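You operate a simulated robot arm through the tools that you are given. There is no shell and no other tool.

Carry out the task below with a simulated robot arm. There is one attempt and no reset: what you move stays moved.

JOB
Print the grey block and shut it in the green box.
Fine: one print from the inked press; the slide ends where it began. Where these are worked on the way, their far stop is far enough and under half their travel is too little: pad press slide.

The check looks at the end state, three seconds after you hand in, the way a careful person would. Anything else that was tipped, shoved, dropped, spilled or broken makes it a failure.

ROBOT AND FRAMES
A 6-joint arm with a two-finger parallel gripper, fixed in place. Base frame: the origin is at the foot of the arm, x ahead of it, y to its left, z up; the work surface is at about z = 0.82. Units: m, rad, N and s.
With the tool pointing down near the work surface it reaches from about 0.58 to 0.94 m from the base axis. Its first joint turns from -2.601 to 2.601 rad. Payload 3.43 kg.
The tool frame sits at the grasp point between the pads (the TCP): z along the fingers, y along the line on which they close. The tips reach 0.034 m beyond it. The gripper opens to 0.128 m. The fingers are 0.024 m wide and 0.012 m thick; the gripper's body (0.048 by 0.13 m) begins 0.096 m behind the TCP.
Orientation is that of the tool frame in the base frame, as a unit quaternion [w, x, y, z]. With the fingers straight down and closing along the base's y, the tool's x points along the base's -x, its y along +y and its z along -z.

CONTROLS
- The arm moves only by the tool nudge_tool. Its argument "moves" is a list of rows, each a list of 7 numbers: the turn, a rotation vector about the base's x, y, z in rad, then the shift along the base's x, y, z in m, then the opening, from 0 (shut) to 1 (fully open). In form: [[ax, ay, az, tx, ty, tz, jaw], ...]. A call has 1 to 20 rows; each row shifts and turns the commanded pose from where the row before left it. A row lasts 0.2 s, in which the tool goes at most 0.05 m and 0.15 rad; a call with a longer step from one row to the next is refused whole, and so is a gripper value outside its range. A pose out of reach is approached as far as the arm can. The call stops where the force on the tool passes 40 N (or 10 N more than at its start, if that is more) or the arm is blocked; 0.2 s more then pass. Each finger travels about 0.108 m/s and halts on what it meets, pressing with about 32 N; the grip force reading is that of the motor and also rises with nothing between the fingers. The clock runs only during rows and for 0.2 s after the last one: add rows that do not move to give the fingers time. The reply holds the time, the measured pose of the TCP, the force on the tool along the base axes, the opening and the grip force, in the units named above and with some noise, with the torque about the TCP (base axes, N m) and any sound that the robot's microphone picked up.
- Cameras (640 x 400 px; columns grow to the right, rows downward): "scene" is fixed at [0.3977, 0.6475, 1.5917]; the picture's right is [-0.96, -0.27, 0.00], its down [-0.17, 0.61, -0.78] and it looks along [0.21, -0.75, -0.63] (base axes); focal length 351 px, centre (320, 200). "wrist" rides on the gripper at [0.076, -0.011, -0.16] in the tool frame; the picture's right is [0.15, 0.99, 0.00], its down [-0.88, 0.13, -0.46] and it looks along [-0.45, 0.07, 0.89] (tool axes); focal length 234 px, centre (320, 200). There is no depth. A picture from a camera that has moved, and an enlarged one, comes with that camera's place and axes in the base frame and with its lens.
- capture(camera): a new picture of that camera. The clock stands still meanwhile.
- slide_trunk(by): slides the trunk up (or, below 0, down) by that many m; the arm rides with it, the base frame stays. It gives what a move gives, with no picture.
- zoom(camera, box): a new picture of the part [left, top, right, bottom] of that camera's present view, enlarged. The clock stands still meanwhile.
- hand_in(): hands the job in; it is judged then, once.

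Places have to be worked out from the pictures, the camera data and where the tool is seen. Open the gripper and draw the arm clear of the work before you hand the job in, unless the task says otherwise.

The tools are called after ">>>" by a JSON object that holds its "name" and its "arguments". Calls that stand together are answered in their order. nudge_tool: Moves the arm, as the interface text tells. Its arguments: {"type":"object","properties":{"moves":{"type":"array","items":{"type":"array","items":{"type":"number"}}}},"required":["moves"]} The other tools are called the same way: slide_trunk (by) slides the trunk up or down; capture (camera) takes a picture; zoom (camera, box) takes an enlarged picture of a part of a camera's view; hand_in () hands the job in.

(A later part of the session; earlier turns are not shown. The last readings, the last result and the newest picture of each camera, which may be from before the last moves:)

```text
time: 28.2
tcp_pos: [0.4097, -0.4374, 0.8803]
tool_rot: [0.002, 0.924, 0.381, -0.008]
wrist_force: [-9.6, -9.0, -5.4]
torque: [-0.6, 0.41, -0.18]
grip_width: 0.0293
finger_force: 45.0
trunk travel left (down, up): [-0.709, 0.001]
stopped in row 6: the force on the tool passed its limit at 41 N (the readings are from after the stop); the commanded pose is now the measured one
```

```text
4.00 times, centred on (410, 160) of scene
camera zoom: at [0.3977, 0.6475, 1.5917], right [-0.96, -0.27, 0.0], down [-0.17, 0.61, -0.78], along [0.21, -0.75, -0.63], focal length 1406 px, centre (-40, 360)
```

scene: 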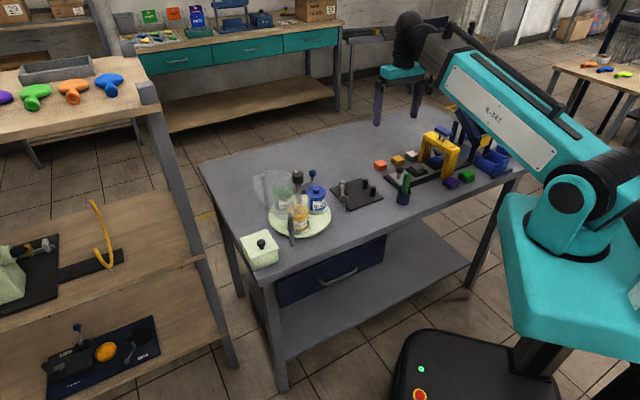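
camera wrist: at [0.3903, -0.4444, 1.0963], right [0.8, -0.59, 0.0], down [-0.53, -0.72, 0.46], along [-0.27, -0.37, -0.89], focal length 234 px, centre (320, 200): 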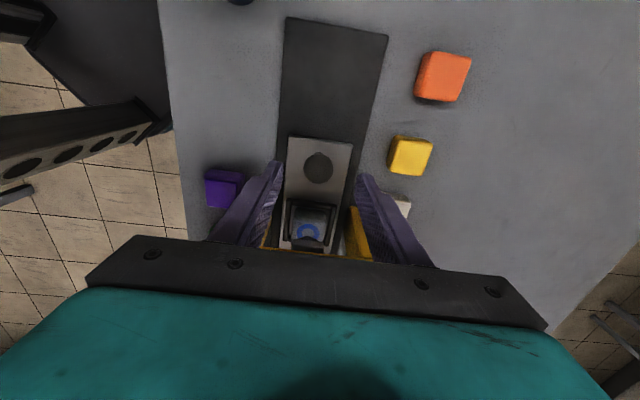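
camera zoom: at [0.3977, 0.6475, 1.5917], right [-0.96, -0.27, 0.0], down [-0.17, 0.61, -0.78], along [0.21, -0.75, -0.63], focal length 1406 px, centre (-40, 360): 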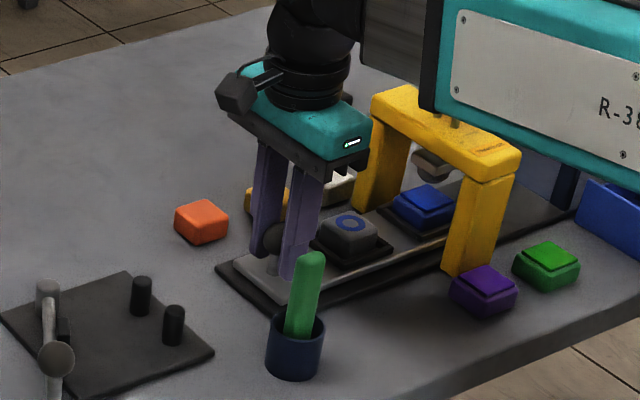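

The slide hit its start stop at (0.410, -0.437), matching where it began. I release the knob, lift, and level the tool.

>>> {"name": "nudge_tool", "arguments": {"moves": [[0, 0, 0, -0.0005, -0.0005, 0, 0.15], [0, 0, 0, 0, 0, 0, 0.3], [0, 0, 0, 0, 0, 0, 0.45], [0, 0, 0, 0, 0, 0, 0.45], [0, 0, 0, 0, 0, 0.02, 0.45], [0, 0, 0, 0, 0, 0.03, 0.45], [0.0098, -0.0132, 0.003, 0, 0, 0.03, 0.45], [0, 0, 0, 0, 0, 0.03, 0.5], [0, 0, 0, 0, 0, 0, 0.55]]}}

>>> {"name": "capture", "arguments": {"camera": "wrist"}}

>>> {"name": "zoom", "arguments": {"camera": "scene", "box": [380, 130, 480, 192]}}

>>> {"name": "zoom", "arguments": {"camera": "scene", "box": [395, 145, 445, 185]}}

```text
time: 30.2
tcp_pos: [0.4138, -0.4363, 0.9895]
tool_rot: [-0.001, 0.923, 0.384, 0.002]
wrist_force: [-0.3, -0.7, 0.3]
torque: [0.01, 0.01, 0.01]
grip_width: 0.0705
finger_force: 0.0
trunk travel left (down, up): [-0.709, 0.001]
```

```text
taken
camera wrist: at [0.4578, -0.3751, 1.1501], right [0.8, -0.59, 0.0], down [-0.53, -0.72, 0.45], along [-0.27, -0.36, -0.89], focal length 234 px, centre (320, 200)
```

wrist: 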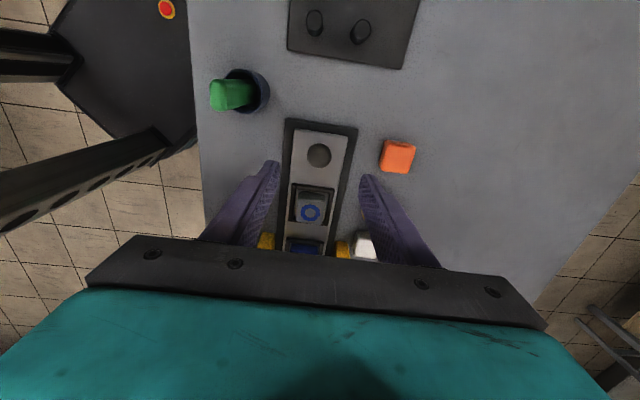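

```text
6.40 times, centred on (430, 161) of scene
camera zoom: at [0.3977, 0.6475, 1.5917], right [-0.96, -0.27, 0.0], down [-0.17, 0.61, -0.78], along [0.21, -0.75, -0.63], focal length 2249 px, centre (-384, 450)
```

zoom: 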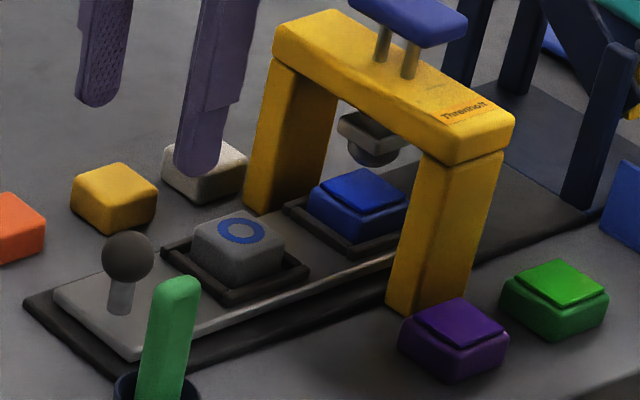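

```text
10.00 times, centred on (420, 165) of scene
camera zoom: at [0.3977, 0.6475, 1.5917], right [-0.96, -0.27, 0.0], down [-0.17, 0.61, -0.78], along [0.21, -0.75, -0.63], focal length 3514 px, centre (-680, 550)
```

zoom: 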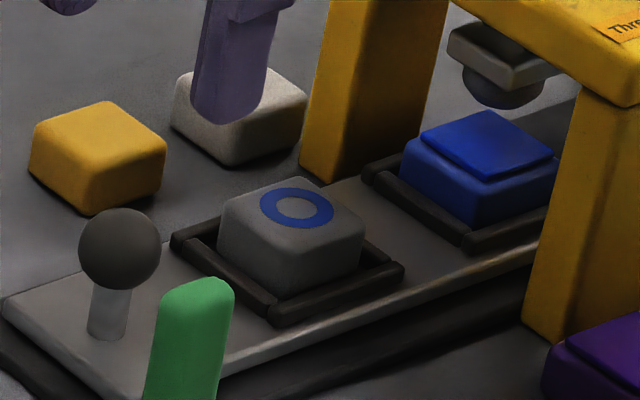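

The printed block shows one clean blue ring, and the slide matches its starting picture. I move above the block, estimated at (0.3525, -0.498) with its top near 0.863, and take a closer look.

>>> {"name": "nudge_tool", "arguments": {"moves": [[0, 0, 0, -0.0204, -0.0206, 0, 0.55], [0, 0, 0, -0.0204, -0.0206, 0, 0.55], [0, 0, 0, -0.0205, -0.0205, 0, 0.55], [0, 0, 0, 0, 0, -0.03, 0.55], [0, 0, 0, 0, 0, -0.02, 0.55], [0, 0, 0, 0, 0, 0, 0.55]]}}

>>> {"name": "zoom", "arguments": {"camera": "wrist", "box": [200, 100, 440, 250]}}

>>> {"name": "zoom", "arguments": {"camera": "scene", "box": [395, 135, 445, 185]}}

```text
time: 31.6
tcp_pos: [0.3505, -0.4982, 0.9398]
tool_rot: [-0.001, 0.923, 0.384, 0.001]
wrist_force: [0.9, -0.3, 0.7]
torque: [0.0, 0.0, -0.01]
grip_width: 0.0702
finger_force: 0.1
trunk travel left (down, up): [-0.709, 0.001]
```

```text
2.67 times, centred on (320, 175) of wrist
camera zoom: at [0.3948, -0.4373, 1.1014], right [0.8, -0.59, 0.0], down [-0.53, -0.72, 0.45], along [-0.27, -0.36, -0.89], focal length 624 px, centre (320, 267)
```

zoom: 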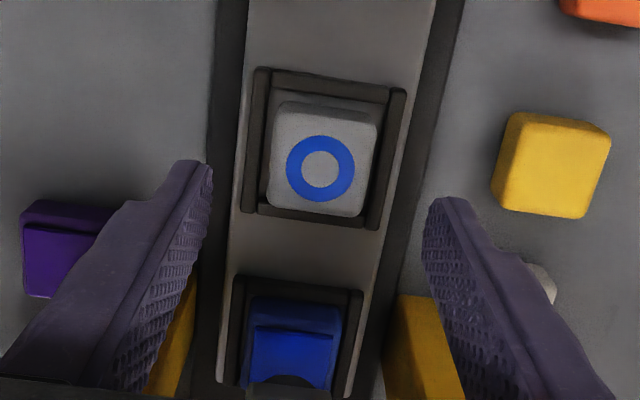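

```text
8.00 times, centred on (420, 160) of scene
camera zoom: at [0.3977, 0.6475, 1.5917], right [-0.96, -0.27, 0.0], down [-0.17, 0.61, -0.78], along [0.21, -0.75, -0.63], focal length 2811 px, centre (-480, 520)
```

zoom: 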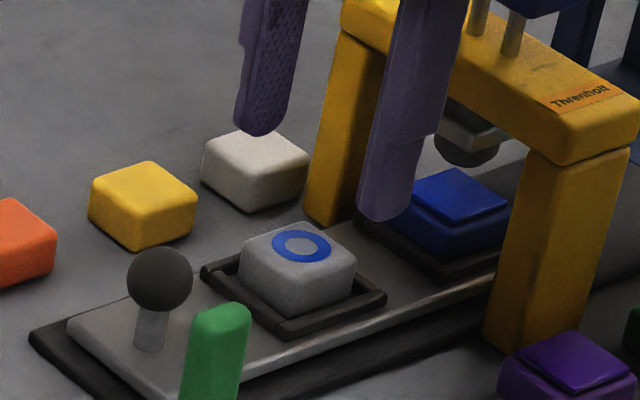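

The block is centred between the fingers at (0.3515, -0.4975) and is about 41 mm wide, with the nest rim near z 0.843. I descend to TCP z 0.881 so the tips stay above the rim, then close.

>>> {"name": "nudge_tool", "arguments": {"moves": [[0, 0, 0, 0.001, 0.0007, -0.02, 0.55], [0, 0, 0, 0, 0, -0.02, 0.55], [0, 0, 0, 0, 0, -0.01, 0.55], [0, 0, 0, 0, 0, -0.009, 0.55], [0, 0, 0, 0, 0, 0, 0.55]]}}

>>> {"name": "zoom", "arguments": {"camera": "scene", "box": [395, 135, 445, 185]}}

>>> {"name": "zoom", "arguments": {"camera": "wrist", "box": [200, 100, 440, 250]}}

```text
time: 32.8
tcp_pos: [0.3517, -0.4984, 0.8827]
tool_rot: [-0.001, 0.924, 0.383, 0.002]
wrist_force: [0.2, 0.5, 0.2]
torque: [0.02, 0.01, -0.01]
grip_width: 0.0704
finger_force: 0.2
trunk travel left (down, up): [-0.709, 0.001]
```

```text
8.00 times, centred on (420, 160) of scene
camera zoom: at [0.3977, 0.6475, 1.5917], right [-0.96, -0.27, 0.0], down [-0.17, 0.61, -0.78], along [0.21, -0.75, -0.63], focal length 2811 px, centre (-480, 520)
```

zoom: 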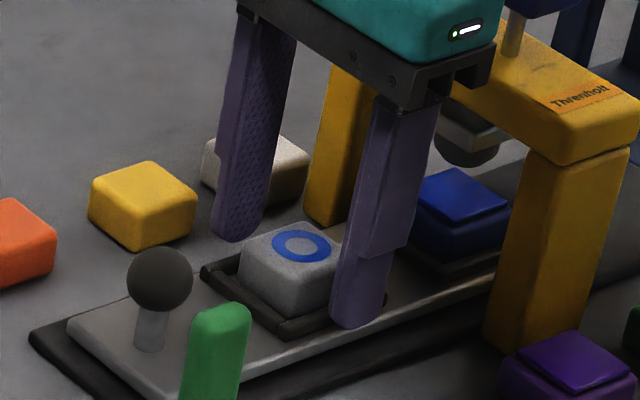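

```text
2.67 times, centred on (320, 175) of wrist
camera zoom: at [0.3963, -0.4369, 1.0429], right [0.8, -0.59, 0.0], down [-0.53, -0.72, 0.45], along [-0.27, -0.36, -0.89], focal length 624 px, centre (320, 267)
```

zoom: 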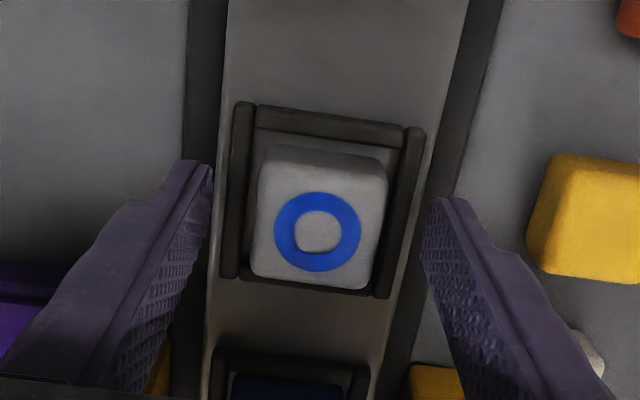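

The tips hang just above the rim on both sides of the block, with no contact. I close on the block, lower by 1 mm not needed, and then lift slowly.

>>> {"name": "nudge_tool", "arguments": {"moves": [[0, 0, 0, 0.0005, 0.001, 0, 0.45], [0, 0, 0, 0, 0, 0, 0.35], [0, 0, 0, 0, 0, 0, 0.2], [0, 0, 0, 0, 0, 0, 0], [0, 0, 0, 0, 0, 0, 0]]}}

>>> {"name": "zoom", "arguments": {"camera": "scene", "box": [395, 135, 445, 185]}}

```text
time: 34.0
tcp_pos: [0.3513, -0.4973, 0.8816]
tool_rot: [0.0, 0.923, 0.385, 0.002]
wrist_force: [-0.5, 0.9, 4.0]
torque: [0.01, 0.05, 0.0]
grip_width: 0.0386
finger_force: 31.9
trunk travel left (down, up): [-0.709, 0.001]
```

```text
8.00 times, centred on (420, 160) of scene
camera zoom: at [0.3977, 0.6475, 1.5917], right [-0.96, -0.27, 0.0], down [-0.17, 0.61, -0.78], along [0.21, -0.75, -0.63], focal length 2811 px, centre (-480, 520)
```

zoom: 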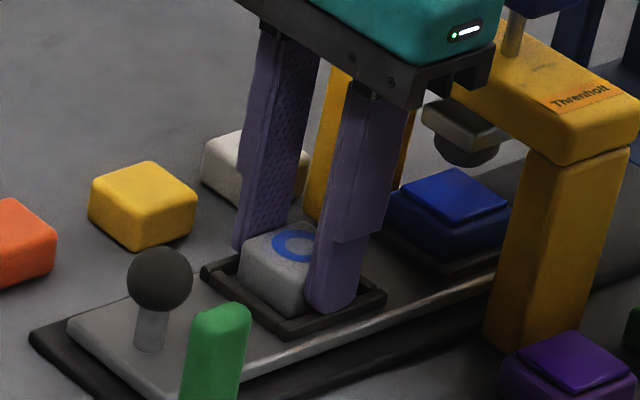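

The block is firmly graspable at 38.6 mm, but the box lid has to come off first and that needs an empty gripper. I release the block where it sits, lift clear, and go examine the green box.

>>> {"name": "nudge_tool", "arguments": {"moves": [[0, 0, 0, 0, 0, 0, 0.4], [0, 0, 0, 0, 0, 0, 0.55], [0, 0, 0, 0, 0, 0, 0.55], [0, 0, 0, 0, 0, 0.03, 0.55], [0, 0, 0, 0, 0, 0.04, 0.55], [0, 0, 0, 0.005, 0.005, 0.04, 0.55], [0, 0, 0, 0.02, 0.02, 0.02, 0.55], [0, 0, 0, 0.02, 0.02, 0, 0.55], [0, 0, 0, 0, 0, 0, 0.55]]}}

>>> {"name": "zoom", "arguments": {"camera": "scene", "box": [385, 130, 465, 190]}}

>>> {"name": "zoom", "arguments": {"camera": "scene", "box": [225, 215, 305, 285]}}

>>> {"name": "zoom", "arguments": {"camera": "scene", "box": [240, 155, 340, 255]}}

```text
time: 36.0
tcp_pos: [0.3968, -0.4495, 1.0126]
tool_rot: [-0.001, 0.923, 0.384, 0.001]
wrist_force: [0.0, 0.3, 0.0]
torque: [0.02, -0.01, 0.02]
grip_width: 0.0703
finger_force: 0.1
trunk travel left (down, up): [-0.709, 0.001]
```

```text
6.67 times, centred on (425, 160) of scene
camera zoom: at [0.3977, 0.6475, 1.5917], right [-0.96, -0.27, 0.0], down [-0.17, 0.61, -0.78], along [0.21, -0.75, -0.63], focal length 2342 px, centre (-380, 467)
```

zoom: 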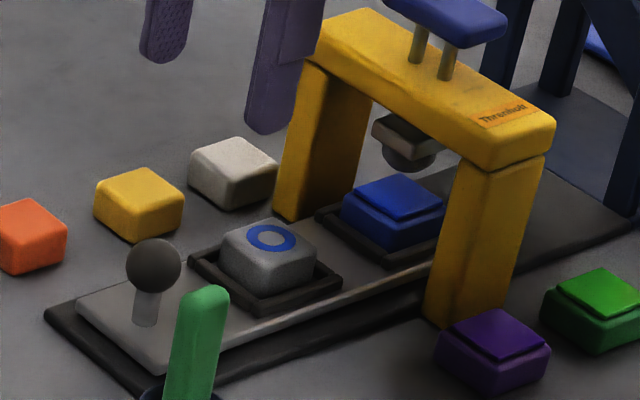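

```text
5.71 times, centred on (265, 250) of scene
camera zoom: at [0.3977, 0.6475, 1.5917], right [-0.96, -0.27, 0.0], down [-0.17, 0.61, -0.78], along [0.21, -0.75, -0.63], focal length 2008 px, centre (634, -86)
```

zoom: 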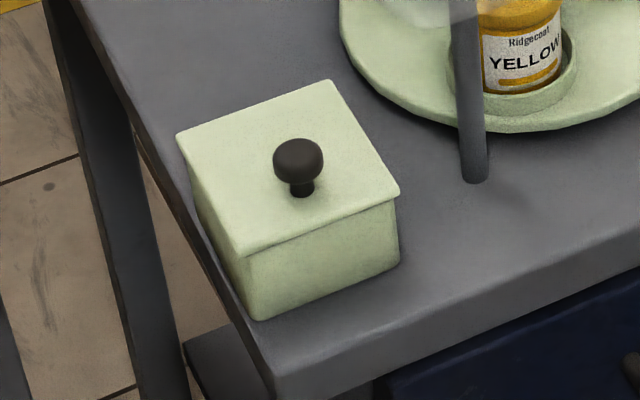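

```text
4.00 times, centred on (290, 205) of scene
camera zoom: at [0.3977, 0.6475, 1.5917], right [-0.96, -0.27, 0.0], down [-0.17, 0.61, -0.78], along [0.21, -0.75, -0.63], focal length 1406 px, centre (440, 180)
```

zoom: 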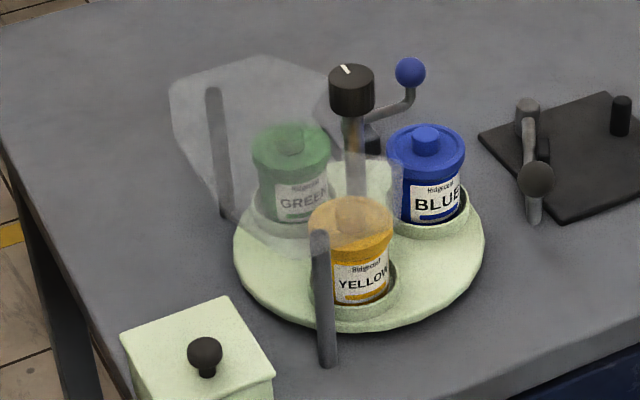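

The box sits rotated about 45°. Its lid knob is at about (0.737, 0.053, 0.897), off-centre toward the front (-x,+y), which suggests a lid hinged on the far side. I travel over at a safe height past the turntable and turn the tool so I can view the box with the wrist camera.

>>> {"name": "nudge_tool", "arguments": {"moves": [[0, 0, 0.147, 0.0343, 0.0098, 0.019, 0.5], [0, 0, 0.147, 0.0343, 0.0098, 0.019, 0.5], [0, 0, 0.147, 0.0343, 0.0098, 0.019, 0.5], [0, 0, 0.147, 0.024, 0.028, 0.006, 0.5], [0, 0, 0.147, 0.024, 0.028, 0.006, 0.5], [0, 0, 0.147, 0.024, 0.028, 0.006, 0.5], [0, 0, 0.147, 0.024, 0.028, 0.006, 0.5], [0, 0, 0.147, 0.024, 0.028, 0.006, 0.5], [0, 0, 0.147, 0.012, 0.036, 0, 0.5], [0, 0, 0.147, 0.012, 0.036, 0, 0.5], [0, 0, 0.147, 0.012, 0.036, 0, 0.5], [0, 0, 0, 0.012, 0.036, 0, 0.5], [0, 0, 0, 0.012, 0.036, 0, 0.5], [0, 0, 0, 0.0367, 0.0233, 0, 0.5], [0, 0, 0, 0.0367, 0.0233, 0, 0.5], [0, 0, 0, 0.0367, 0.0233, 0, 0.5], [0, 0, 0, 0, 0, 0, 0.5]]}}

>>> {"name": "capture", "arguments": {"camera": "wrist"}}

>>> {"name": "capture", "arguments": {"camera": "scene"}}

```text
time: 39.6
tcp_pos: [0.7894, -0.0329, 1.0996]
tool_rot: [-0.001, 0.359, 0.933, 0.001]
wrist_force: [0.6, 0.3, -0.5]
torque: [0.03, 0.0, 0.0]
grip_width: 0.064
finger_force: 0.1
trunk travel left (down, up): [-0.709, 0.001]
```

```text
taken
camera wrist: at [0.7254, 0.0085, 1.2604], right [0.56, 0.83, 0.0], down [0.74, -0.5, 0.45], along [0.38, -0.25, -0.89], focal length 234 px, centre (320, 200)
```

wrist: 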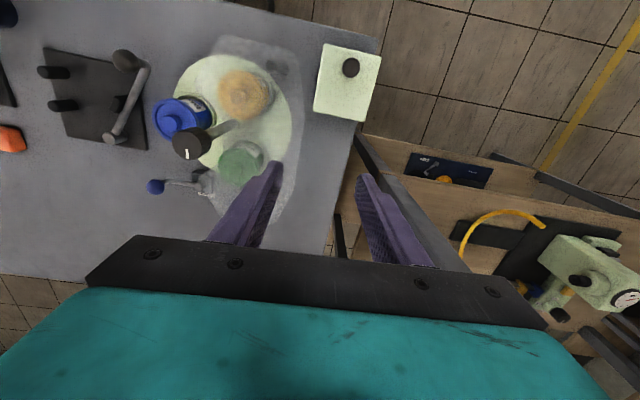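

```text
taken
```

scene: 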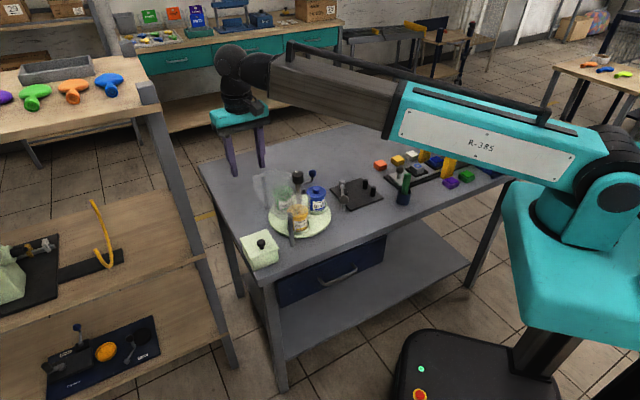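

The box is visible at the top of the wrist view with the knob nearer its top (front) edge. I zoom in on it to see whether there is a hinge.

>>> {"name": "zoom", "arguments": {"camera": "wrist", "box": [290, 20, 410, 140]}}

>>> {"name": "zoom", "arguments": {"camera": "wrist", "box": [140, 20, 300, 220]}}

>>> {"name": "zoom", "arguments": {"camera": "scene", "box": [235, 222, 290, 277]}}

```text
3.33 times, centred on (350, 80) of wrist
camera zoom: at [0.7254, 0.0085, 1.2604], right [0.56, 0.83, 0.0], down [0.74, -0.5, 0.45], along [0.38, -0.25, -0.89], focal length 781 px, centre (220, 600)
```

zoom: 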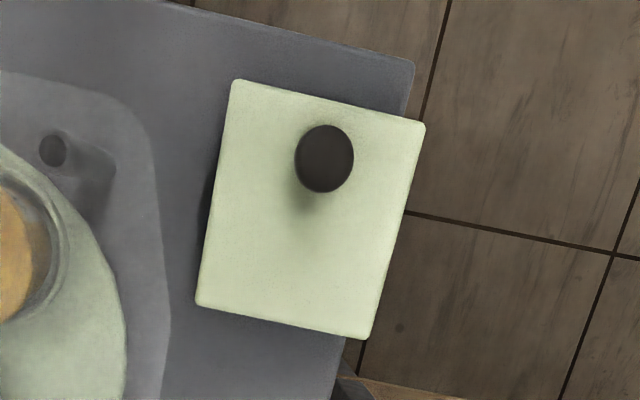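

```text
2.00 times, centred on (220, 120) of wrist
camera zoom: at [0.7254, 0.0085, 1.2604], right [0.56, 0.83, 0.0], down [0.74, -0.5, 0.45], along [0.38, -0.25, -0.89], focal length 468 px, centre (520, 360)
```

zoom: 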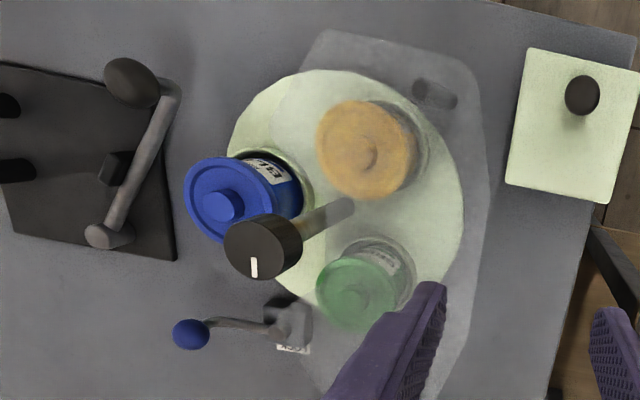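

```text
7.27 times, centred on (262, 250) of scene
camera zoom: at [0.3977, 0.6475, 1.5917], right [-0.96, -0.27, 0.0], down [-0.17, 0.61, -0.78], along [0.21, -0.75, -0.63], focal length 2556 px, centre (738, -160)
```

zoom: 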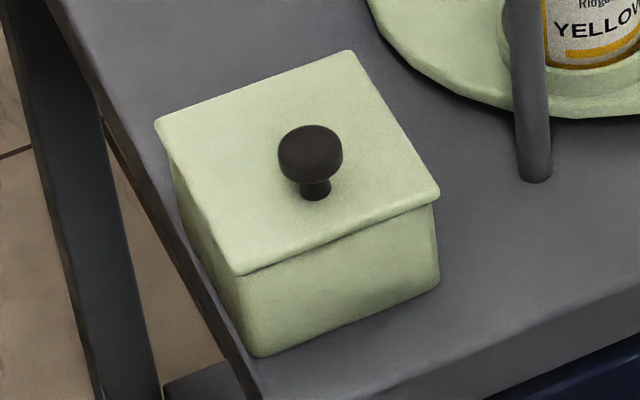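

The knob fixes to (0.738, 0.053, 0.897), 24 mm off the lid centre (0.755, 0.035), so I expect a hinge along the far edge. A transparent guard beside the turntable comes close to the box, so I measure it before bringing the gripper in.

>>> {"name": "zoom", "arguments": {"camera": "scene", "box": [250, 155, 320, 225]}}

>>> {"name": "zoom", "arguments": {"camera": "scene", "box": [255, 185, 325, 255]}}

>>> {"name": "zoom", "arguments": {"camera": "wrist", "box": [200, 30, 320, 150]}}

>>> {"name": "zoom", "arguments": {"camera": "wrist", "box": [200, 100, 340, 250]}}

```text
5.71 times, centred on (285, 190) of scene
camera zoom: at [0.3977, 0.6475, 1.5917], right [-0.96, -0.27, 0.0], down [-0.17, 0.61, -0.78], along [0.21, -0.75, -0.63], focal length 2008 px, centre (520, 257)
```

zoom: 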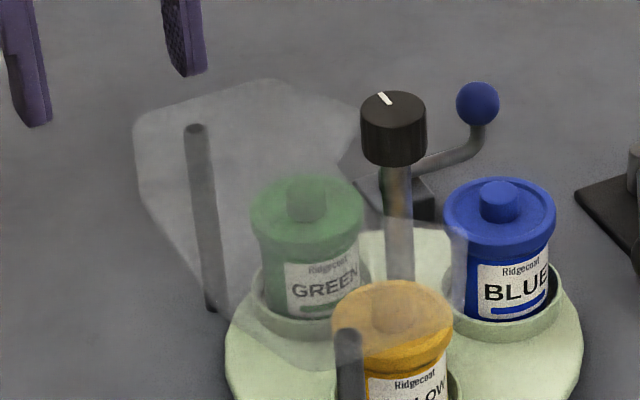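

```text
5.71 times, centred on (290, 220) of scene
camera zoom: at [0.3977, 0.6475, 1.5917], right [-0.96, -0.27, 0.0], down [-0.17, 0.61, -0.78], along [0.21, -0.75, -0.63], focal length 2008 px, centre (491, 86)
```

zoom: 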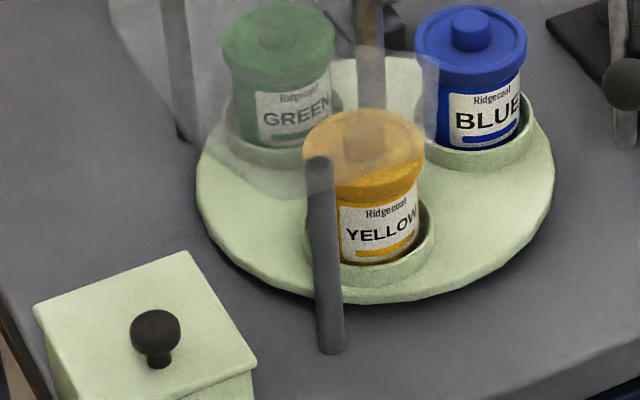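

```text
3.33 times, centred on (260, 90) of wrist
camera zoom: at [0.7254, 0.0085, 1.2604], right [0.56, 0.83, 0.0], down [0.74, -0.5, 0.45], along [0.38, -0.25, -0.89], focal length 781 px, centre (520, 567)
```

zoom: 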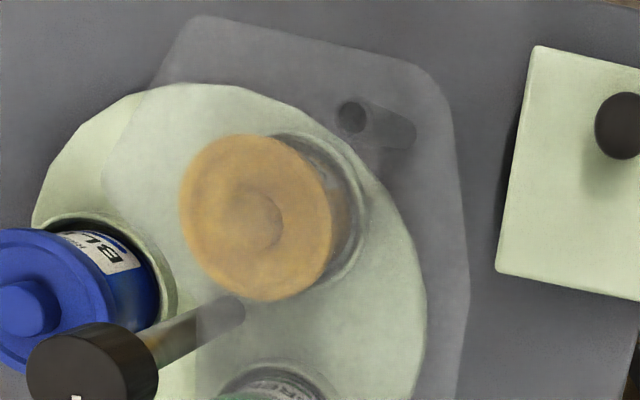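

```text
2.67 times, centred on (270, 175) of wrist
camera zoom: at [0.7254, 0.0085, 1.2604], right [0.56, 0.83, 0.0], down [0.74, -0.5, 0.45], along [0.38, -0.25, -0.89], focal length 624 px, centre (453, 267)
```

zoom: 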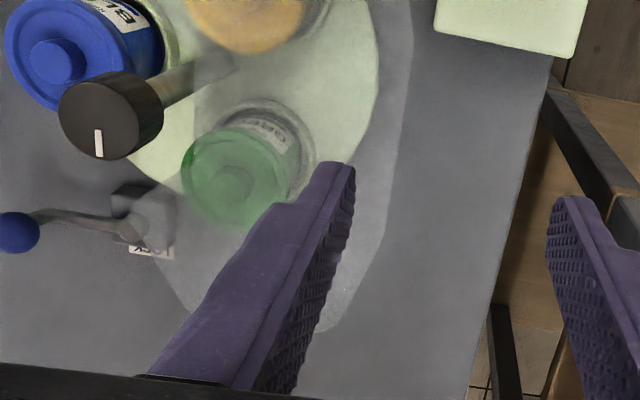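

The guard turns out to be a flat clear plate on two posts at z about 0.95, passing roughly 1 cm beside the box. The gripper body will stay above it and the fingers inside the lid width. I move above the knob at (0.738, 0.053) with the jaws aligned to the hinge axis and come down to z 0.98 for a check.

>>> {"name": "nudge_tool", "arguments": {"moves": [[0, 0, -0.05, -0.017, 0.0287, 0, 0.45], [0, 0, 0, -0.017, 0.0287, 0, 0.45], [0, 0, 0, -0.0174, 0.0285, 0, 0.45], [0, 0, 0, 0, 0, -0.04, 0.45], [0, 0, 0, 0, 0, -0.04, 0.45], [0, 0, 0, 0, 0, -0.04, 0.45], [0, 0, 0, 0, 0, 0, 0.45]]}}

>>> {"name": "capture", "arguments": {"camera": "wrist"}}

>>> {"name": "zoom", "arguments": {"camera": "scene", "box": [215, 165, 325, 285]}}

```text
time: 41.2
tcp_pos: [0.7389, 0.0522, 0.9784]
tool_rot: [-0.002, 0.383, 0.924, 0.001]
wrist_force: [-0.1, 0.5, -0.6]
torque: [0.0, 0.01, -0.02]
grip_width: 0.0574
finger_force: 0.1
trunk travel left (down, up): [-0.709, 0.001]
```

```text
taken
camera wrist: at [0.6779, 0.0975, 1.1394], right [0.6, 0.8, 0.0], down [0.71, -0.53, 0.45], along [0.36, -0.27, -0.89], focal length 234 px, centre (320, 200)
```

wrist: 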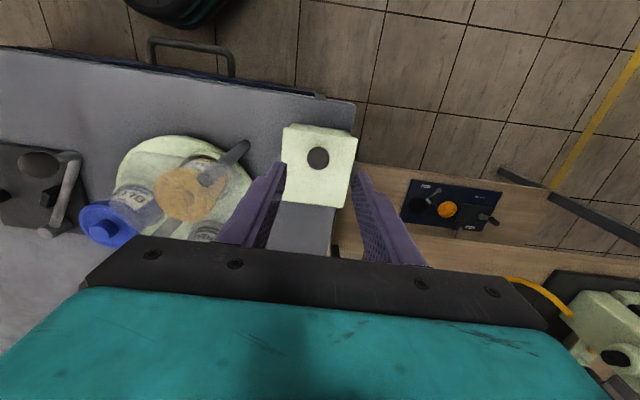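

```text
3.33 times, centred on (270, 225) of scene
camera zoom: at [0.3977, 0.6475, 1.5917], right [-0.96, -0.27, 0.0], down [-0.17, 0.61, -0.78], along [0.21, -0.75, -0.63], focal length 1171 px, centre (487, 117)
```

zoom: 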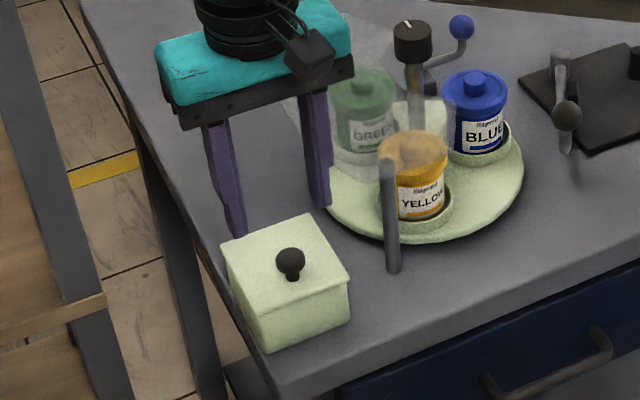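

The knob is centred to within 2–3 mm. I make a small correction, lower to z 0.911 (tips about 7 mm above the lid), and close on the knob.

>>> {"name": "nudge_tool", "arguments": {"moves": [[0, 0, 0, -0.002, -0.0005, -0.03, 0.45], [0, 0, 0, 0, 0, -0.02, 0.45], [0, 0, 0, 0, 0, -0.01, 0.45], [0, 0, 0, 0, 0, -0.007, 0.45], [0, 0, 0, 0, 0, 0, 0.3], [0, 0, 0, 0, 0, 0, 0.15], [0, 0, 0, 0, 0, 0, 0], [0, 0, 0, 0, 0, 0, 0]]}}

>>> {"name": "zoom", "arguments": {"camera": "scene", "box": [215, 195, 305, 285]}}

>>> {"name": "zoom", "arguments": {"camera": "wrist", "box": [220, 90, 420, 250]}}

```text
time: 43.0
tcp_pos: [0.7365, 0.0524, 0.9124]
tool_rot: [-0.002, 0.384, 0.923, 0.001]
wrist_force: [0.9, 0.6, 5.5]
torque: [-0.11, -0.09, 0.01]
grip_width: 0.0229
finger_force: 45.0
trunk travel left (down, up): [-0.709, 0.001]
```

```text
4.44 times, centred on (260, 240) of scene
camera zoom: at [0.3977, 0.6475, 1.5917], right [-0.96, -0.27, 0.0], down [-0.17, 0.61, -0.78], along [0.21, -0.75, -0.63], focal length 1562 px, centre (587, 22)
```

zoom: 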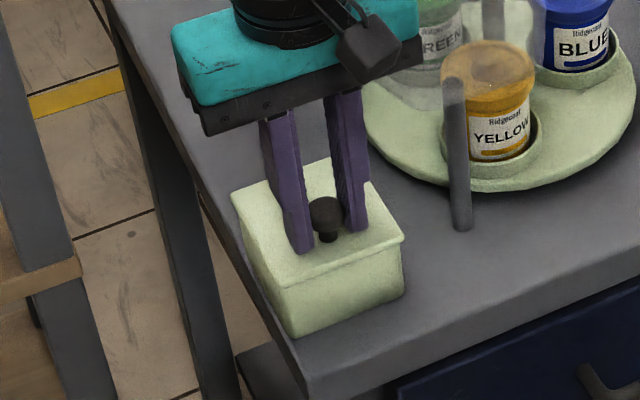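

```text
2.50 times, centred on (320, 170) of wrist
camera zoom: at [0.6751, 0.0974, 1.0727], right [0.6, 0.8, 0.0], down [0.71, -0.53, 0.45], along [0.36, -0.27, -0.89], focal length 585 px, centre (320, 275)
```

zoom: 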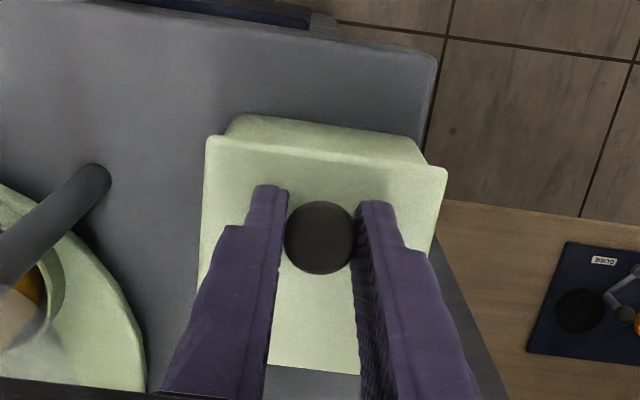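

The knob is held. I raise it the first 10° along the assumed hinge arc (back edge as axis) and check whether the lid tilts or lifts off.

>>> {"name": "nudge_tool", "arguments": {"moves": [[0, 0, 0, 0.002, -0.002, 0.0059, 0], [0, 0, 0, 0.0025, -0.0025, 0.0056, 0], [0, 0, 0, 0, 0, 0, 0]]}}

>>> {"name": "zoom", "arguments": {"camera": "scene", "box": [215, 195, 305, 285]}}

>>> {"name": "zoom", "arguments": {"camera": "wrist", "box": [220, 90, 420, 250]}}

```text
time: 43.8
tcp_pos: [0.7411, 0.0494, 0.9221]
tool_rot: [-0.004, 0.383, 0.924, 0.0]
wrist_force: [-14.6, 6.6, -13.0]
torque: [1.0, 1.13, -0.02]
grip_width: 0.0234
finger_force: 44.3
trunk travel left (down, up): [-0.709, 0.001]
```

```text
4.44 times, centred on (260, 240) of scene
camera zoom: at [0.3977, 0.6475, 1.5917], right [-0.96, -0.27, 0.0], down [-0.17, 0.61, -0.78], along [0.21, -0.75, -0.63], focal length 1562 px, centre (587, 22)
```

zoom: 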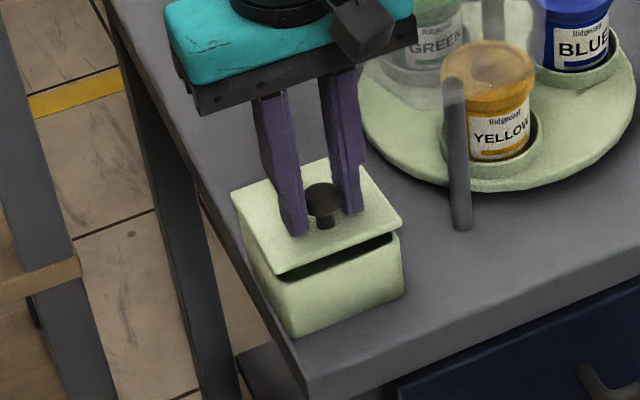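

```text
2.50 times, centred on (320, 170) of wrist
camera zoom: at [0.6791, 0.0938, 1.0839], right [0.6, 0.8, 0.0], down [0.72, -0.53, 0.45], along [0.36, -0.27, -0.89], focal length 585 px, centre (320, 275)
```

zoom: 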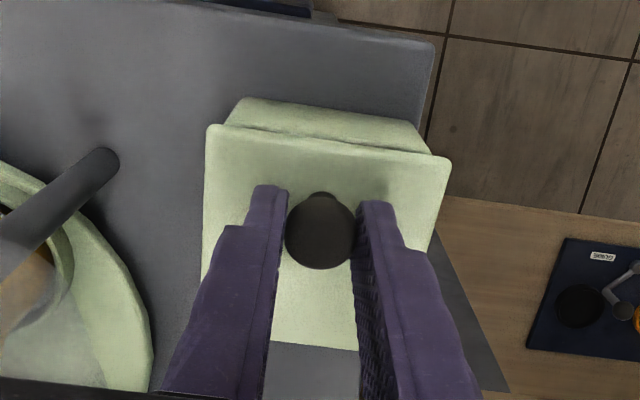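

The lid tilts on its back hinge as expected, though the tight grip resists the knob's turning (about 15 N). Before going on, I check that the box body itself has not shifted by repeating the earlier zoom.

>>> {"name": "zoom", "arguments": {"camera": "scene", "box": [235, 222, 290, 277]}}

```text
7.27 times, centred on (262, 250) of scene
camera zoom: at [0.3977, 0.6475, 1.5917], right [-0.96, -0.27, 0.0], down [-0.17, 0.61, -0.78], along [0.21, -0.75, -0.63], focal length 2556 px, centre (738, -160)
```

zoom: 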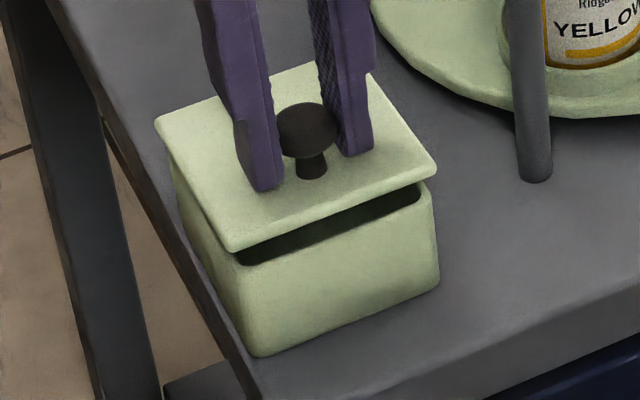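

The box body is exactly where it was. I try easing the grip slightly so the knob can turn between the fingers, and read the grip force.

>>> {"name": "nudge_tool", "arguments": {"moves": [[0, 0, 0, 0, 0, 0, 0.172], [0, 0, 0, 0, 0, 0, 0.172]]}}

```text
time: 44.4
tcp_pos: [0.74, 0.0492, 0.9233]
tool_rot: [-0.003, 0.383, 0.924, 0.0]
wrist_force: [-15.7, 9.2, -11.4]
torque: [1.02, 1.07, 0.0]
grip_width: 0.0233
finger_force: 45.5
trunk travel left (down, up): [-0.709, 0.001]
```

>>> {"name": "nudge_tool", "arguments": {"moves": [[0, 0, 0, 0, 0, 0, 0.181], [0, 0, 0, 0, 0, 0, 0.181]]}}

```text
time: 45.0
tcp_pos: [0.7416, 0.0473, 0.9239]
tool_rot: [-0.002, 0.383, 0.924, 0.001]
wrist_force: [-0.5, -2.2, 0.0]
torque: [-0.07, 0.02, 0.04]
grip_width: 0.0243
finger_force: 0.6
trunk travel left (down, up): [-0.709, 0.001]
```

>>> {"name": "zoom", "arguments": {"camera": "scene", "box": [235, 222, 290, 277]}}

```text
7.27 times, centred on (262, 250) of scene
camera zoom: at [0.3977, 0.6475, 1.5917], right [-0.96, -0.27, 0.0], down [-0.17, 0.61, -0.78], along [0.21, -0.75, -0.63], focal length 2556 px, centre (738, -160)
```

zoom: 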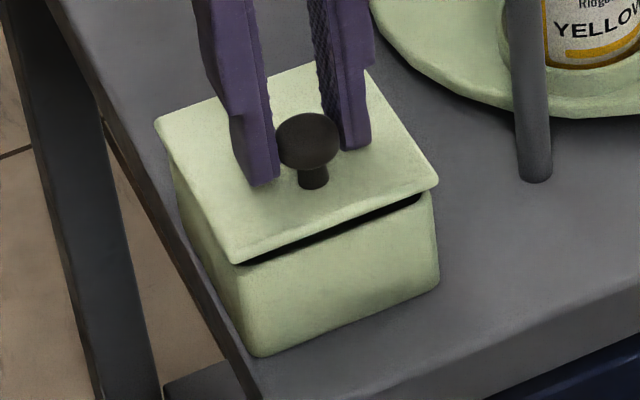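

The grip let go and the lid sank partly. I wait a moment to see whether the hinge holds it by friction or it keeps falling.

>>> {"name": "nudge_tool", "arguments": {"moves": [[0, 0, 0, 0, 0, 0, 0.2], [0, 0, 0, 0, 0, 0, 0.2]]}}

>>> {"name": "zoom", "arguments": {"camera": "scene", "box": [235, 222, 290, 277]}}

```text
time: 45.6
tcp_pos: [0.7409, 0.0476, 0.923]
tool_rot: [-0.002, 0.384, 0.923, 0.001]
wrist_force: [-0.5, 0.5, 0.4]
torque: [0.01, -0.02, 0.0]
grip_width: 0.0255
finger_force: 0.0
trunk travel left (down, up): [-0.709, 0.001]
```

```text
7.27 times, centred on (262, 250) of scene
camera zoom: at [0.3977, 0.6475, 1.5917], right [-0.96, -0.27, 0.0], down [-0.17, 0.61, -0.78], along [0.21, -0.75, -0.63], focal length 2556 px, centre (738, -160)
```

zoom: 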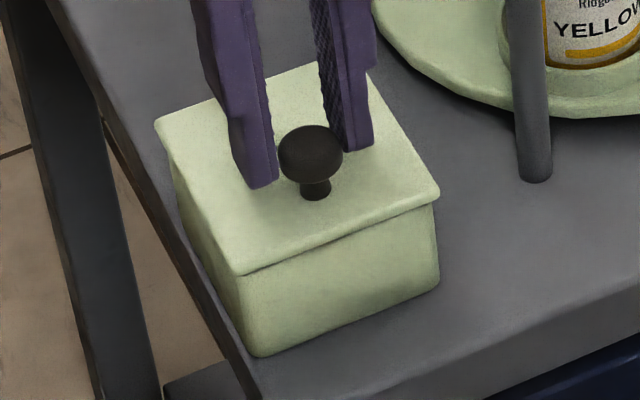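

The lid swings shut gently when released, so it must go past vertical to stay open. To avoid twisting the knob in the grip, I'll pre-tilt the tool 45° toward the front, then rotate with the lid. First I back up and tilt.

>>> {"name": "nudge_tool", "arguments": {"moves": [[0, 0, 0, 0, 0, 0.005, 0.45], [0, 0, 0, 0, 0, 0.035, 0.45], [0, 0, 0, 0, 0, 0.04, 0.45], [-0.0925, -0.0925, 0, -0.007, 0.0072, -0.008, 0.45], [-0.0925, -0.0925, 0, -0.007, 0.0072, -0.008, 0.45], [-0.0925, -0.0925, 0, -0.007, 0.0072, -0.008, 0.45], [-0.0925, -0.0925, 0, -0.007, 0.0072, -0.008, 0.45], [-0.0925, -0.0925, 0, -0.007, 0.0072, -0.008, 0.45], [-0.0925, -0.0925, 0, -0.007, 0.0072, -0.008, 0.45], [0, 0, 0, 0, 0, 0, 0.45]]}}

>>> {"name": "capture", "arguments": {"camera": "wrist"}}

>>> {"name": "zoom", "arguments": {"camera": "scene", "box": [205, 165, 325, 285]}}

```text
time: 47.8
tcp_pos: [0.6993, 0.0923, 0.9558]
tool_rot: [0.353, 0.354, 0.854, -0.146]
wrist_force: [0.1, -0.3, 0.2]
torque: [0.0, -0.01, 0.0]
grip_width: 0.0575
finger_force: 0.0
trunk travel left (down, up): [-0.709, 0.001]
```

```text
taken
camera wrist: at [0.5728, 0.2016, 1.0162], right [0.63, 0.77, -0.1], down [0.31, -0.12, 0.94], along [0.72, -0.62, -0.31], focal length 234 px, centre (320, 200)
```

wrist: 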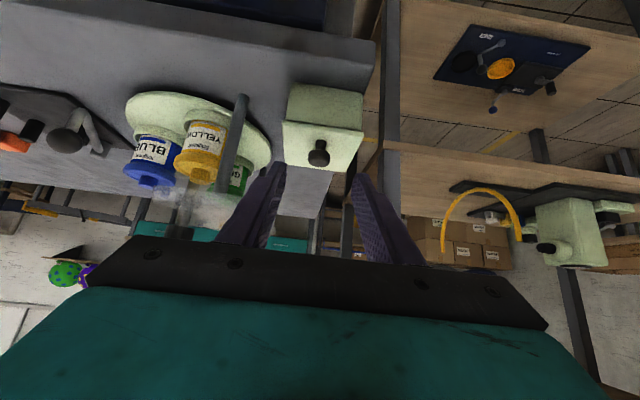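

```text
3.33 times, centred on (265, 225) of scene
camera zoom: at [0.3977, 0.6475, 1.5917], right [-0.96, -0.27, 0.0], down [-0.17, 0.61, -0.78], along [0.21, -0.75, -0.63], focal length 1171 px, centre (503, 117)
```

zoom: 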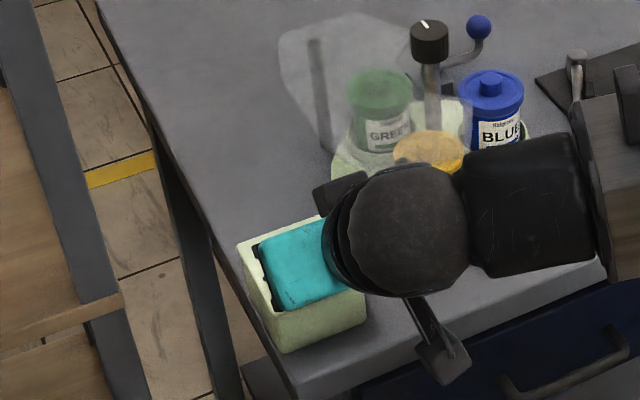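

The tilt is right: the tool now points down and toward the hinge, with the knob on its axis. I zoom in to refine the knob's height from this lower viewpoint.

>>> {"name": "zoom", "arguments": {"camera": "wrist", "box": [260, 70, 380, 210]}}

```text
2.86 times, centred on (320, 140) of wrist
camera zoom: at [0.5728, 0.2016, 1.0162], right [0.63, 0.77, -0.1], down [0.31, -0.12, 0.94], along [0.72, -0.62, -0.31], focal length 669 px, centre (320, 371)
```

zoom: 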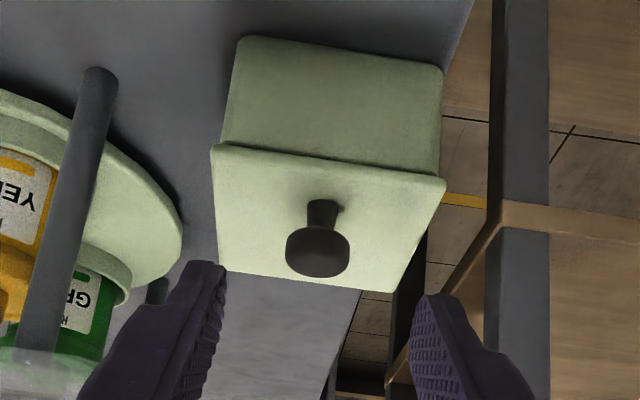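

The knob centre confirms at (0.737, 0.0525, 0.896). I advance 65 mm along the tool axis to straddle it and close.

>>> {"name": "nudge_tool", "arguments": {"moves": [[0, 0, 0, 0.0099, -0.0106, -0.016, 0.45], [0, 0, 0, 0.0099, -0.0106, -0.016, 0.45], [0, 0, 0, 0.0099, -0.0106, -0.016, 0.45], [0, 0, 0, 0, 0, 0, 0.45]]}}

>>> {"name": "zoom", "arguments": {"camera": "wrist", "box": [240, 70, 400, 230]}}

```text
time: 48.8
tcp_pos: [0.7284, 0.0613, 0.9109]
tool_rot: [0.354, 0.354, 0.854, -0.145]
wrist_force: [-2.8, 6.1, 17.7]
torque: [-0.41, 0.34, -0.16]
grip_width: 0.0569
finger_force: 0.0
trunk travel left (down, up): [-0.709, 0.001]
```

```text
2.50 times, centred on (320, 150) of wrist
camera zoom: at [0.6024, 0.1698, 0.9702], right [0.63, 0.77, -0.1], down [0.3, -0.12, 0.95], along [0.72, -0.62, -0.31], focal length 585 px, centre (320, 325)
```

zoom: 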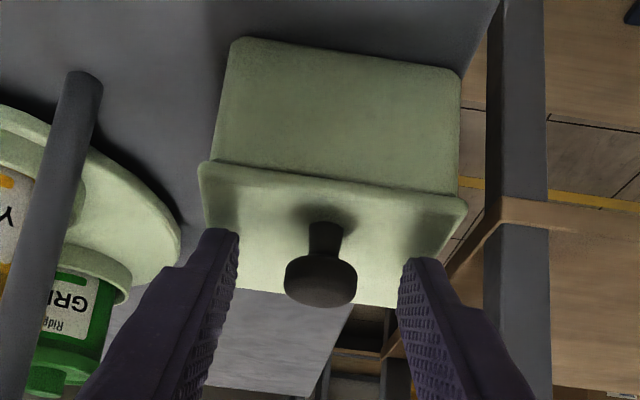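

The 18 N reading shows the fingertips touching the lid, so its top is nearer z 0.878. I back off about 8 mm along the tool axis until the contact is gone, then close on the knob head.

>>> {"name": "nudge_tool", "arguments": {"moves": [[0, 0, 0, -0.0043, 0.0043, 0.006, 0.45], [0, 0, 0, 0, 0, 0, 0.45]]}}

```text
time: 49.4
tcp_pos: [0.7254, 0.0645, 0.9128]
tool_rot: [0.351, 0.355, 0.854, -0.146]
wrist_force: [-0.2, -0.4, 0.0]
torque: [-0.05, 0.01, -0.01]
grip_width: 0.0576
finger_force: 0.0
trunk travel left (down, up): [-0.709, 0.001]
```

>>> {"name": "nudge_tool", "arguments": {"moves": [[0, 0, 0, 0, 0, 0, 0.3], [0, 0, 0, 0, 0, 0, 0.15], [0, 0, 0, 0, 0, 0, 0], [0, 0, 0, 0, 0, 0, 0]]}}

>>> {"name": "zoom", "arguments": {"camera": "wrist", "box": [240, 70, 400, 230]}}

```text
time: 50.4
tcp_pos: [0.7253, 0.0648, 0.9135]
tool_rot: [0.351, 0.354, 0.854, -0.146]
wrist_force: [-4.6, -3.3, -2.6]
torque: [0.04, 0.22, -0.08]
grip_width: 0.0232
finger_force: 45.1
trunk travel left (down, up): [-0.709, 0.001]
```

```text
2.50 times, centred on (320, 150) of wrist
camera zoom: at [0.5991, 0.1738, 0.9745], right [0.63, 0.77, -0.1], down [0.31, -0.12, 0.94], along [0.72, -0.62, -0.32], focal length 585 px, centre (320, 325)
```

zoom: 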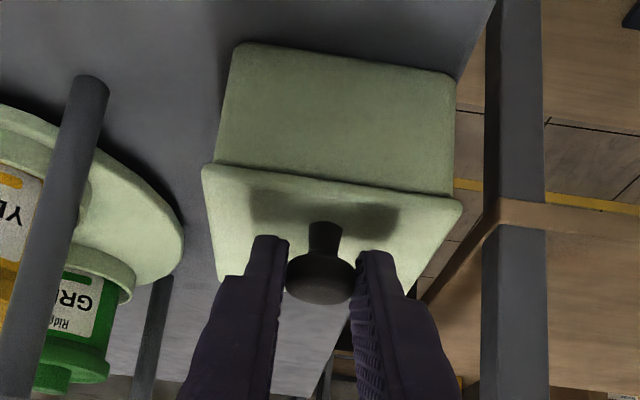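

The knob is gripped with almost no side load. I now rotate the tool together with the lid for the first 20° about the hinge.

>>> {"name": "nudge_tool", "arguments": {"moves": [[0.0617, 0.0617, 0, 0.003, -0.003, 0.0071, 0], [0.0617, 0.0617, 0, 0.0035, -0.0035, 0.0068, 0], [0.0617, 0.0617, 0, 0.0038, -0.0038, 0.0063, 0], [0.0617, 0.0617, 0, 0.0043, -0.0043, 0.0058, 0], [0, 0, 0, 0, 0, 0, 0]]}}

>>> {"name": "zoom", "arguments": {"camera": "scene", "box": [205, 165, 325, 285]}}

>>> {"name": "capture", "arguments": {"camera": "wrist"}}

```text
time: 51.6
tcp_pos: [0.7382, 0.052, 0.9393]
tool_rot: [0.198, 0.374, 0.902, -0.081]
wrist_force: [-13.9, 7.5, 5.2]
torque: [0.34, 0.48, -0.13]
grip_width: 0.0232
finger_force: 45.5
trunk travel left (down, up): [-0.709, 0.001]
```

```text
3.33 times, centred on (265, 225) of scene
camera zoom: at [0.3977, 0.6475, 1.5917], right [-0.96, -0.27, 0.0], down [-0.17, 0.61, -0.78], along [0.21, -0.75, -0.63], focal length 1171 px, centre (503, 117)
```

zoom: 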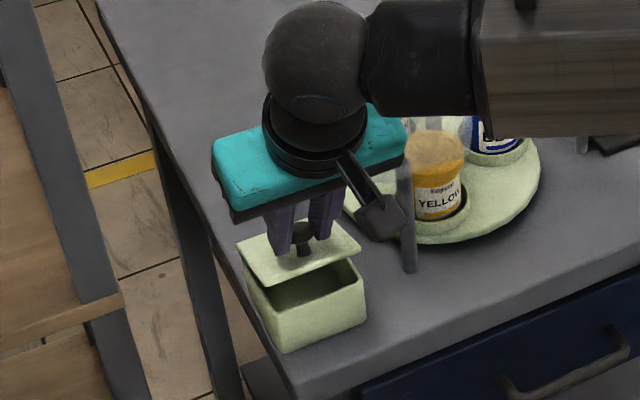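

```text
taken
camera wrist: at [0.6335, 0.139, 1.0542], right [0.61, 0.79, -0.06], down [0.52, -0.34, 0.78], along [0.6, -0.51, -0.62], focal length 234 px, centre (320, 200)
```

wrist: 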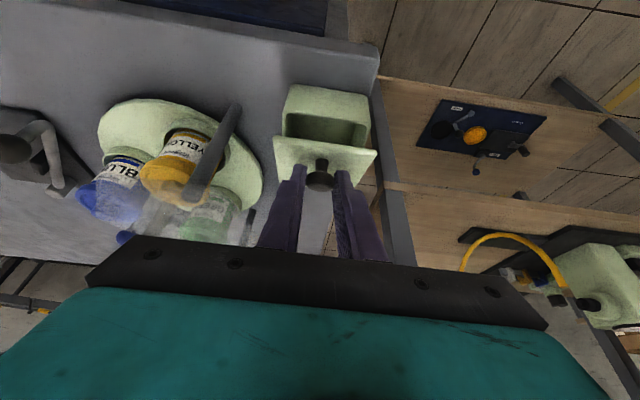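

The lid follows to about 20°; the reading shows my assumed hinge is roughly 6 mm too low. I update the arc (hinge at z about 0.875) and continue to 50°.

>>> {"name": "nudge_tool", "arguments": {"moves": [[0.0617, 0.0617, 0, 0.0026, -0.0026, 0.0053, 0], [0.0617, 0.0617, 0, 0.0043, -0.0043, 0.0049, 0], [0.0617, 0.0617, 0, 0.0049, -0.0049, 0.0043, 0], [0.0617, 0.0617, 0, 0.0049, -0.0049, 0.0036, 0], [0.0617, 0.0617, 0, 0.0053, -0.0053, 0.003, 0], [0.0617, 0.0617, 0, 0.0053, -0.0053, 0.0023, 0], [0, 0, 0, 0, 0, 0, 0]]}}

>>> {"name": "zoom", "arguments": {"camera": "scene", "box": [205, 165, 325, 285]}}

>>> {"name": "capture", "arguments": {"camera": "wrist"}}

```text
time: 53.2
tcp_pos: [0.7669, 0.0214, 0.9632]
tool_rot: [-0.042, 0.382, 0.923, 0.018]
wrist_force: [3.2, 0.1, 9.7]
torque: [-0.42, -0.26, -0.01]
grip_width: 0.0232
finger_force: 45.0
trunk travel left (down, up): [-0.709, 0.001]
```

```text
3.33 times, centred on (265, 225) of scene
camera zoom: at [0.3977, 0.6475, 1.5917], right [-0.96, -0.27, 0.0], down [-0.17, 0.61, -0.78], along [0.21, -0.75, -0.63], focal length 1171 px, centre (503, 117)
```

zoom: 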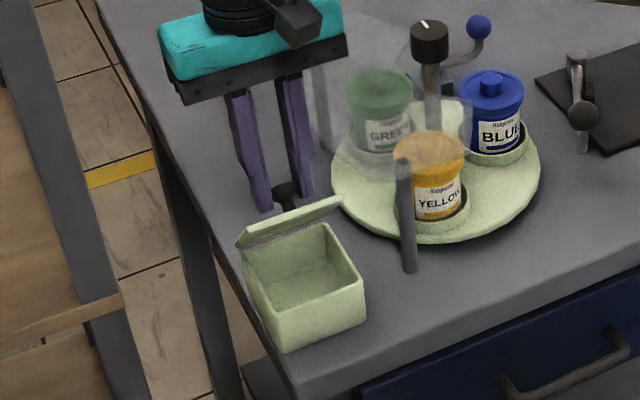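

```text
taken
camera wrist: at [0.7152, 0.057, 1.1306], right [0.6, 0.8, 0.01], down [0.74, -0.56, 0.37], along [0.31, -0.21, -0.93], focal length 234 px, centre (320, 200)
```

wrist: 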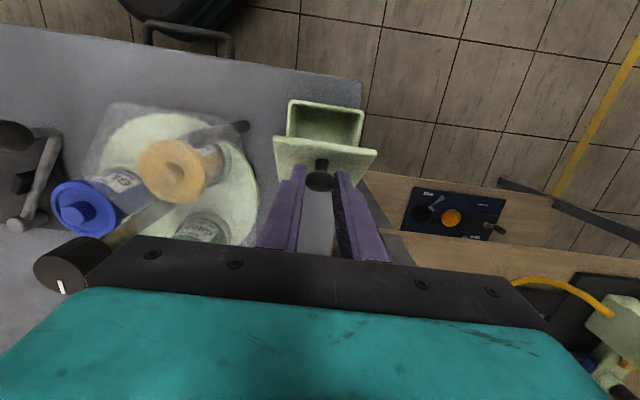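

The lid is at about 50° with low forces and the box interior is now in view. I continue the arc to 80°.

>>> {"name": "nudge_tool", "arguments": {"moves": [[0.0617, 0.0617, 0, 0.0056, -0.0056, 0.003, 0], [0.0617, 0.0617, 0, 0.0056, -0.0056, 0.001, 0], [0.0617, 0.0617, 0, 0.0056, -0.0056, 0.0006, 0], [0.0617, 0.0617, 0, 0.0056, -0.0056, -0.0002, 0], [0.0617, 0.0617, 0, 0.0055, -0.0055, -0.0009, 0], [0.0617, 0.0617, 0, 0.0055, -0.0055, -0.0016, 0], [0, 0, 0, 0, 0, 0, 0]]}}

>>> {"name": "zoom", "arguments": {"camera": "scene", "box": [205, 145, 325, 285]}}

>>> {"name": "capture", "arguments": {"camera": "wrist"}}

```text
time: 54.8
tcp_pos: [0.8003, -0.0118, 0.9637]
tool_rot: [-0.281, 0.365, 0.88, 0.116]
wrist_force: [4.3, -0.2, -4.1]
torque: [-0.22, -0.31, -0.01]
grip_width: 0.0235
finger_force: 44.7
trunk travel left (down, up): [-0.709, 0.001]
```

```text
2.86 times, centred on (265, 215) of scene
camera zoom: at [0.3977, 0.6475, 1.5917], right [-0.96, -0.27, 0.0], down [-0.17, 0.61, -0.78], along [0.21, -0.75, -0.63], focal length 1004 px, centre (477, 157)
```

zoom: 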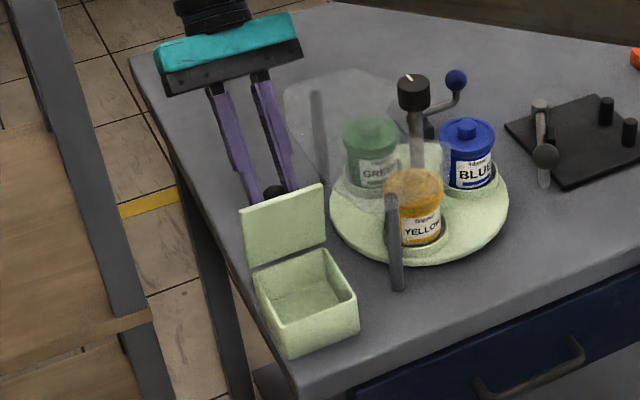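

```text
taken
camera wrist: at [0.814, -0.0415, 1.1389], right [0.62, 0.78, 0.08], down [0.79, -0.6, -0.14], along [-0.06, 0.15, -0.99], focal length 234 px, centre (320, 200)
```

wrist: 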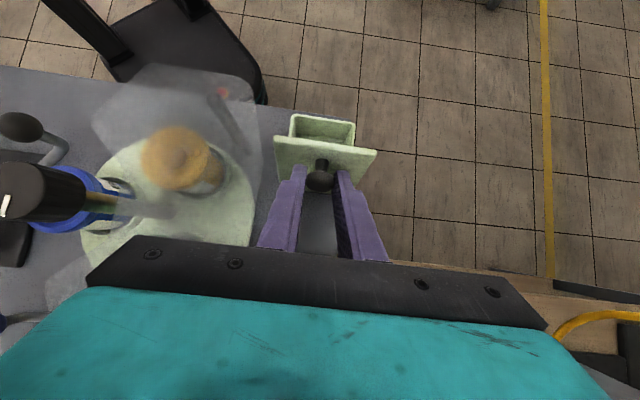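

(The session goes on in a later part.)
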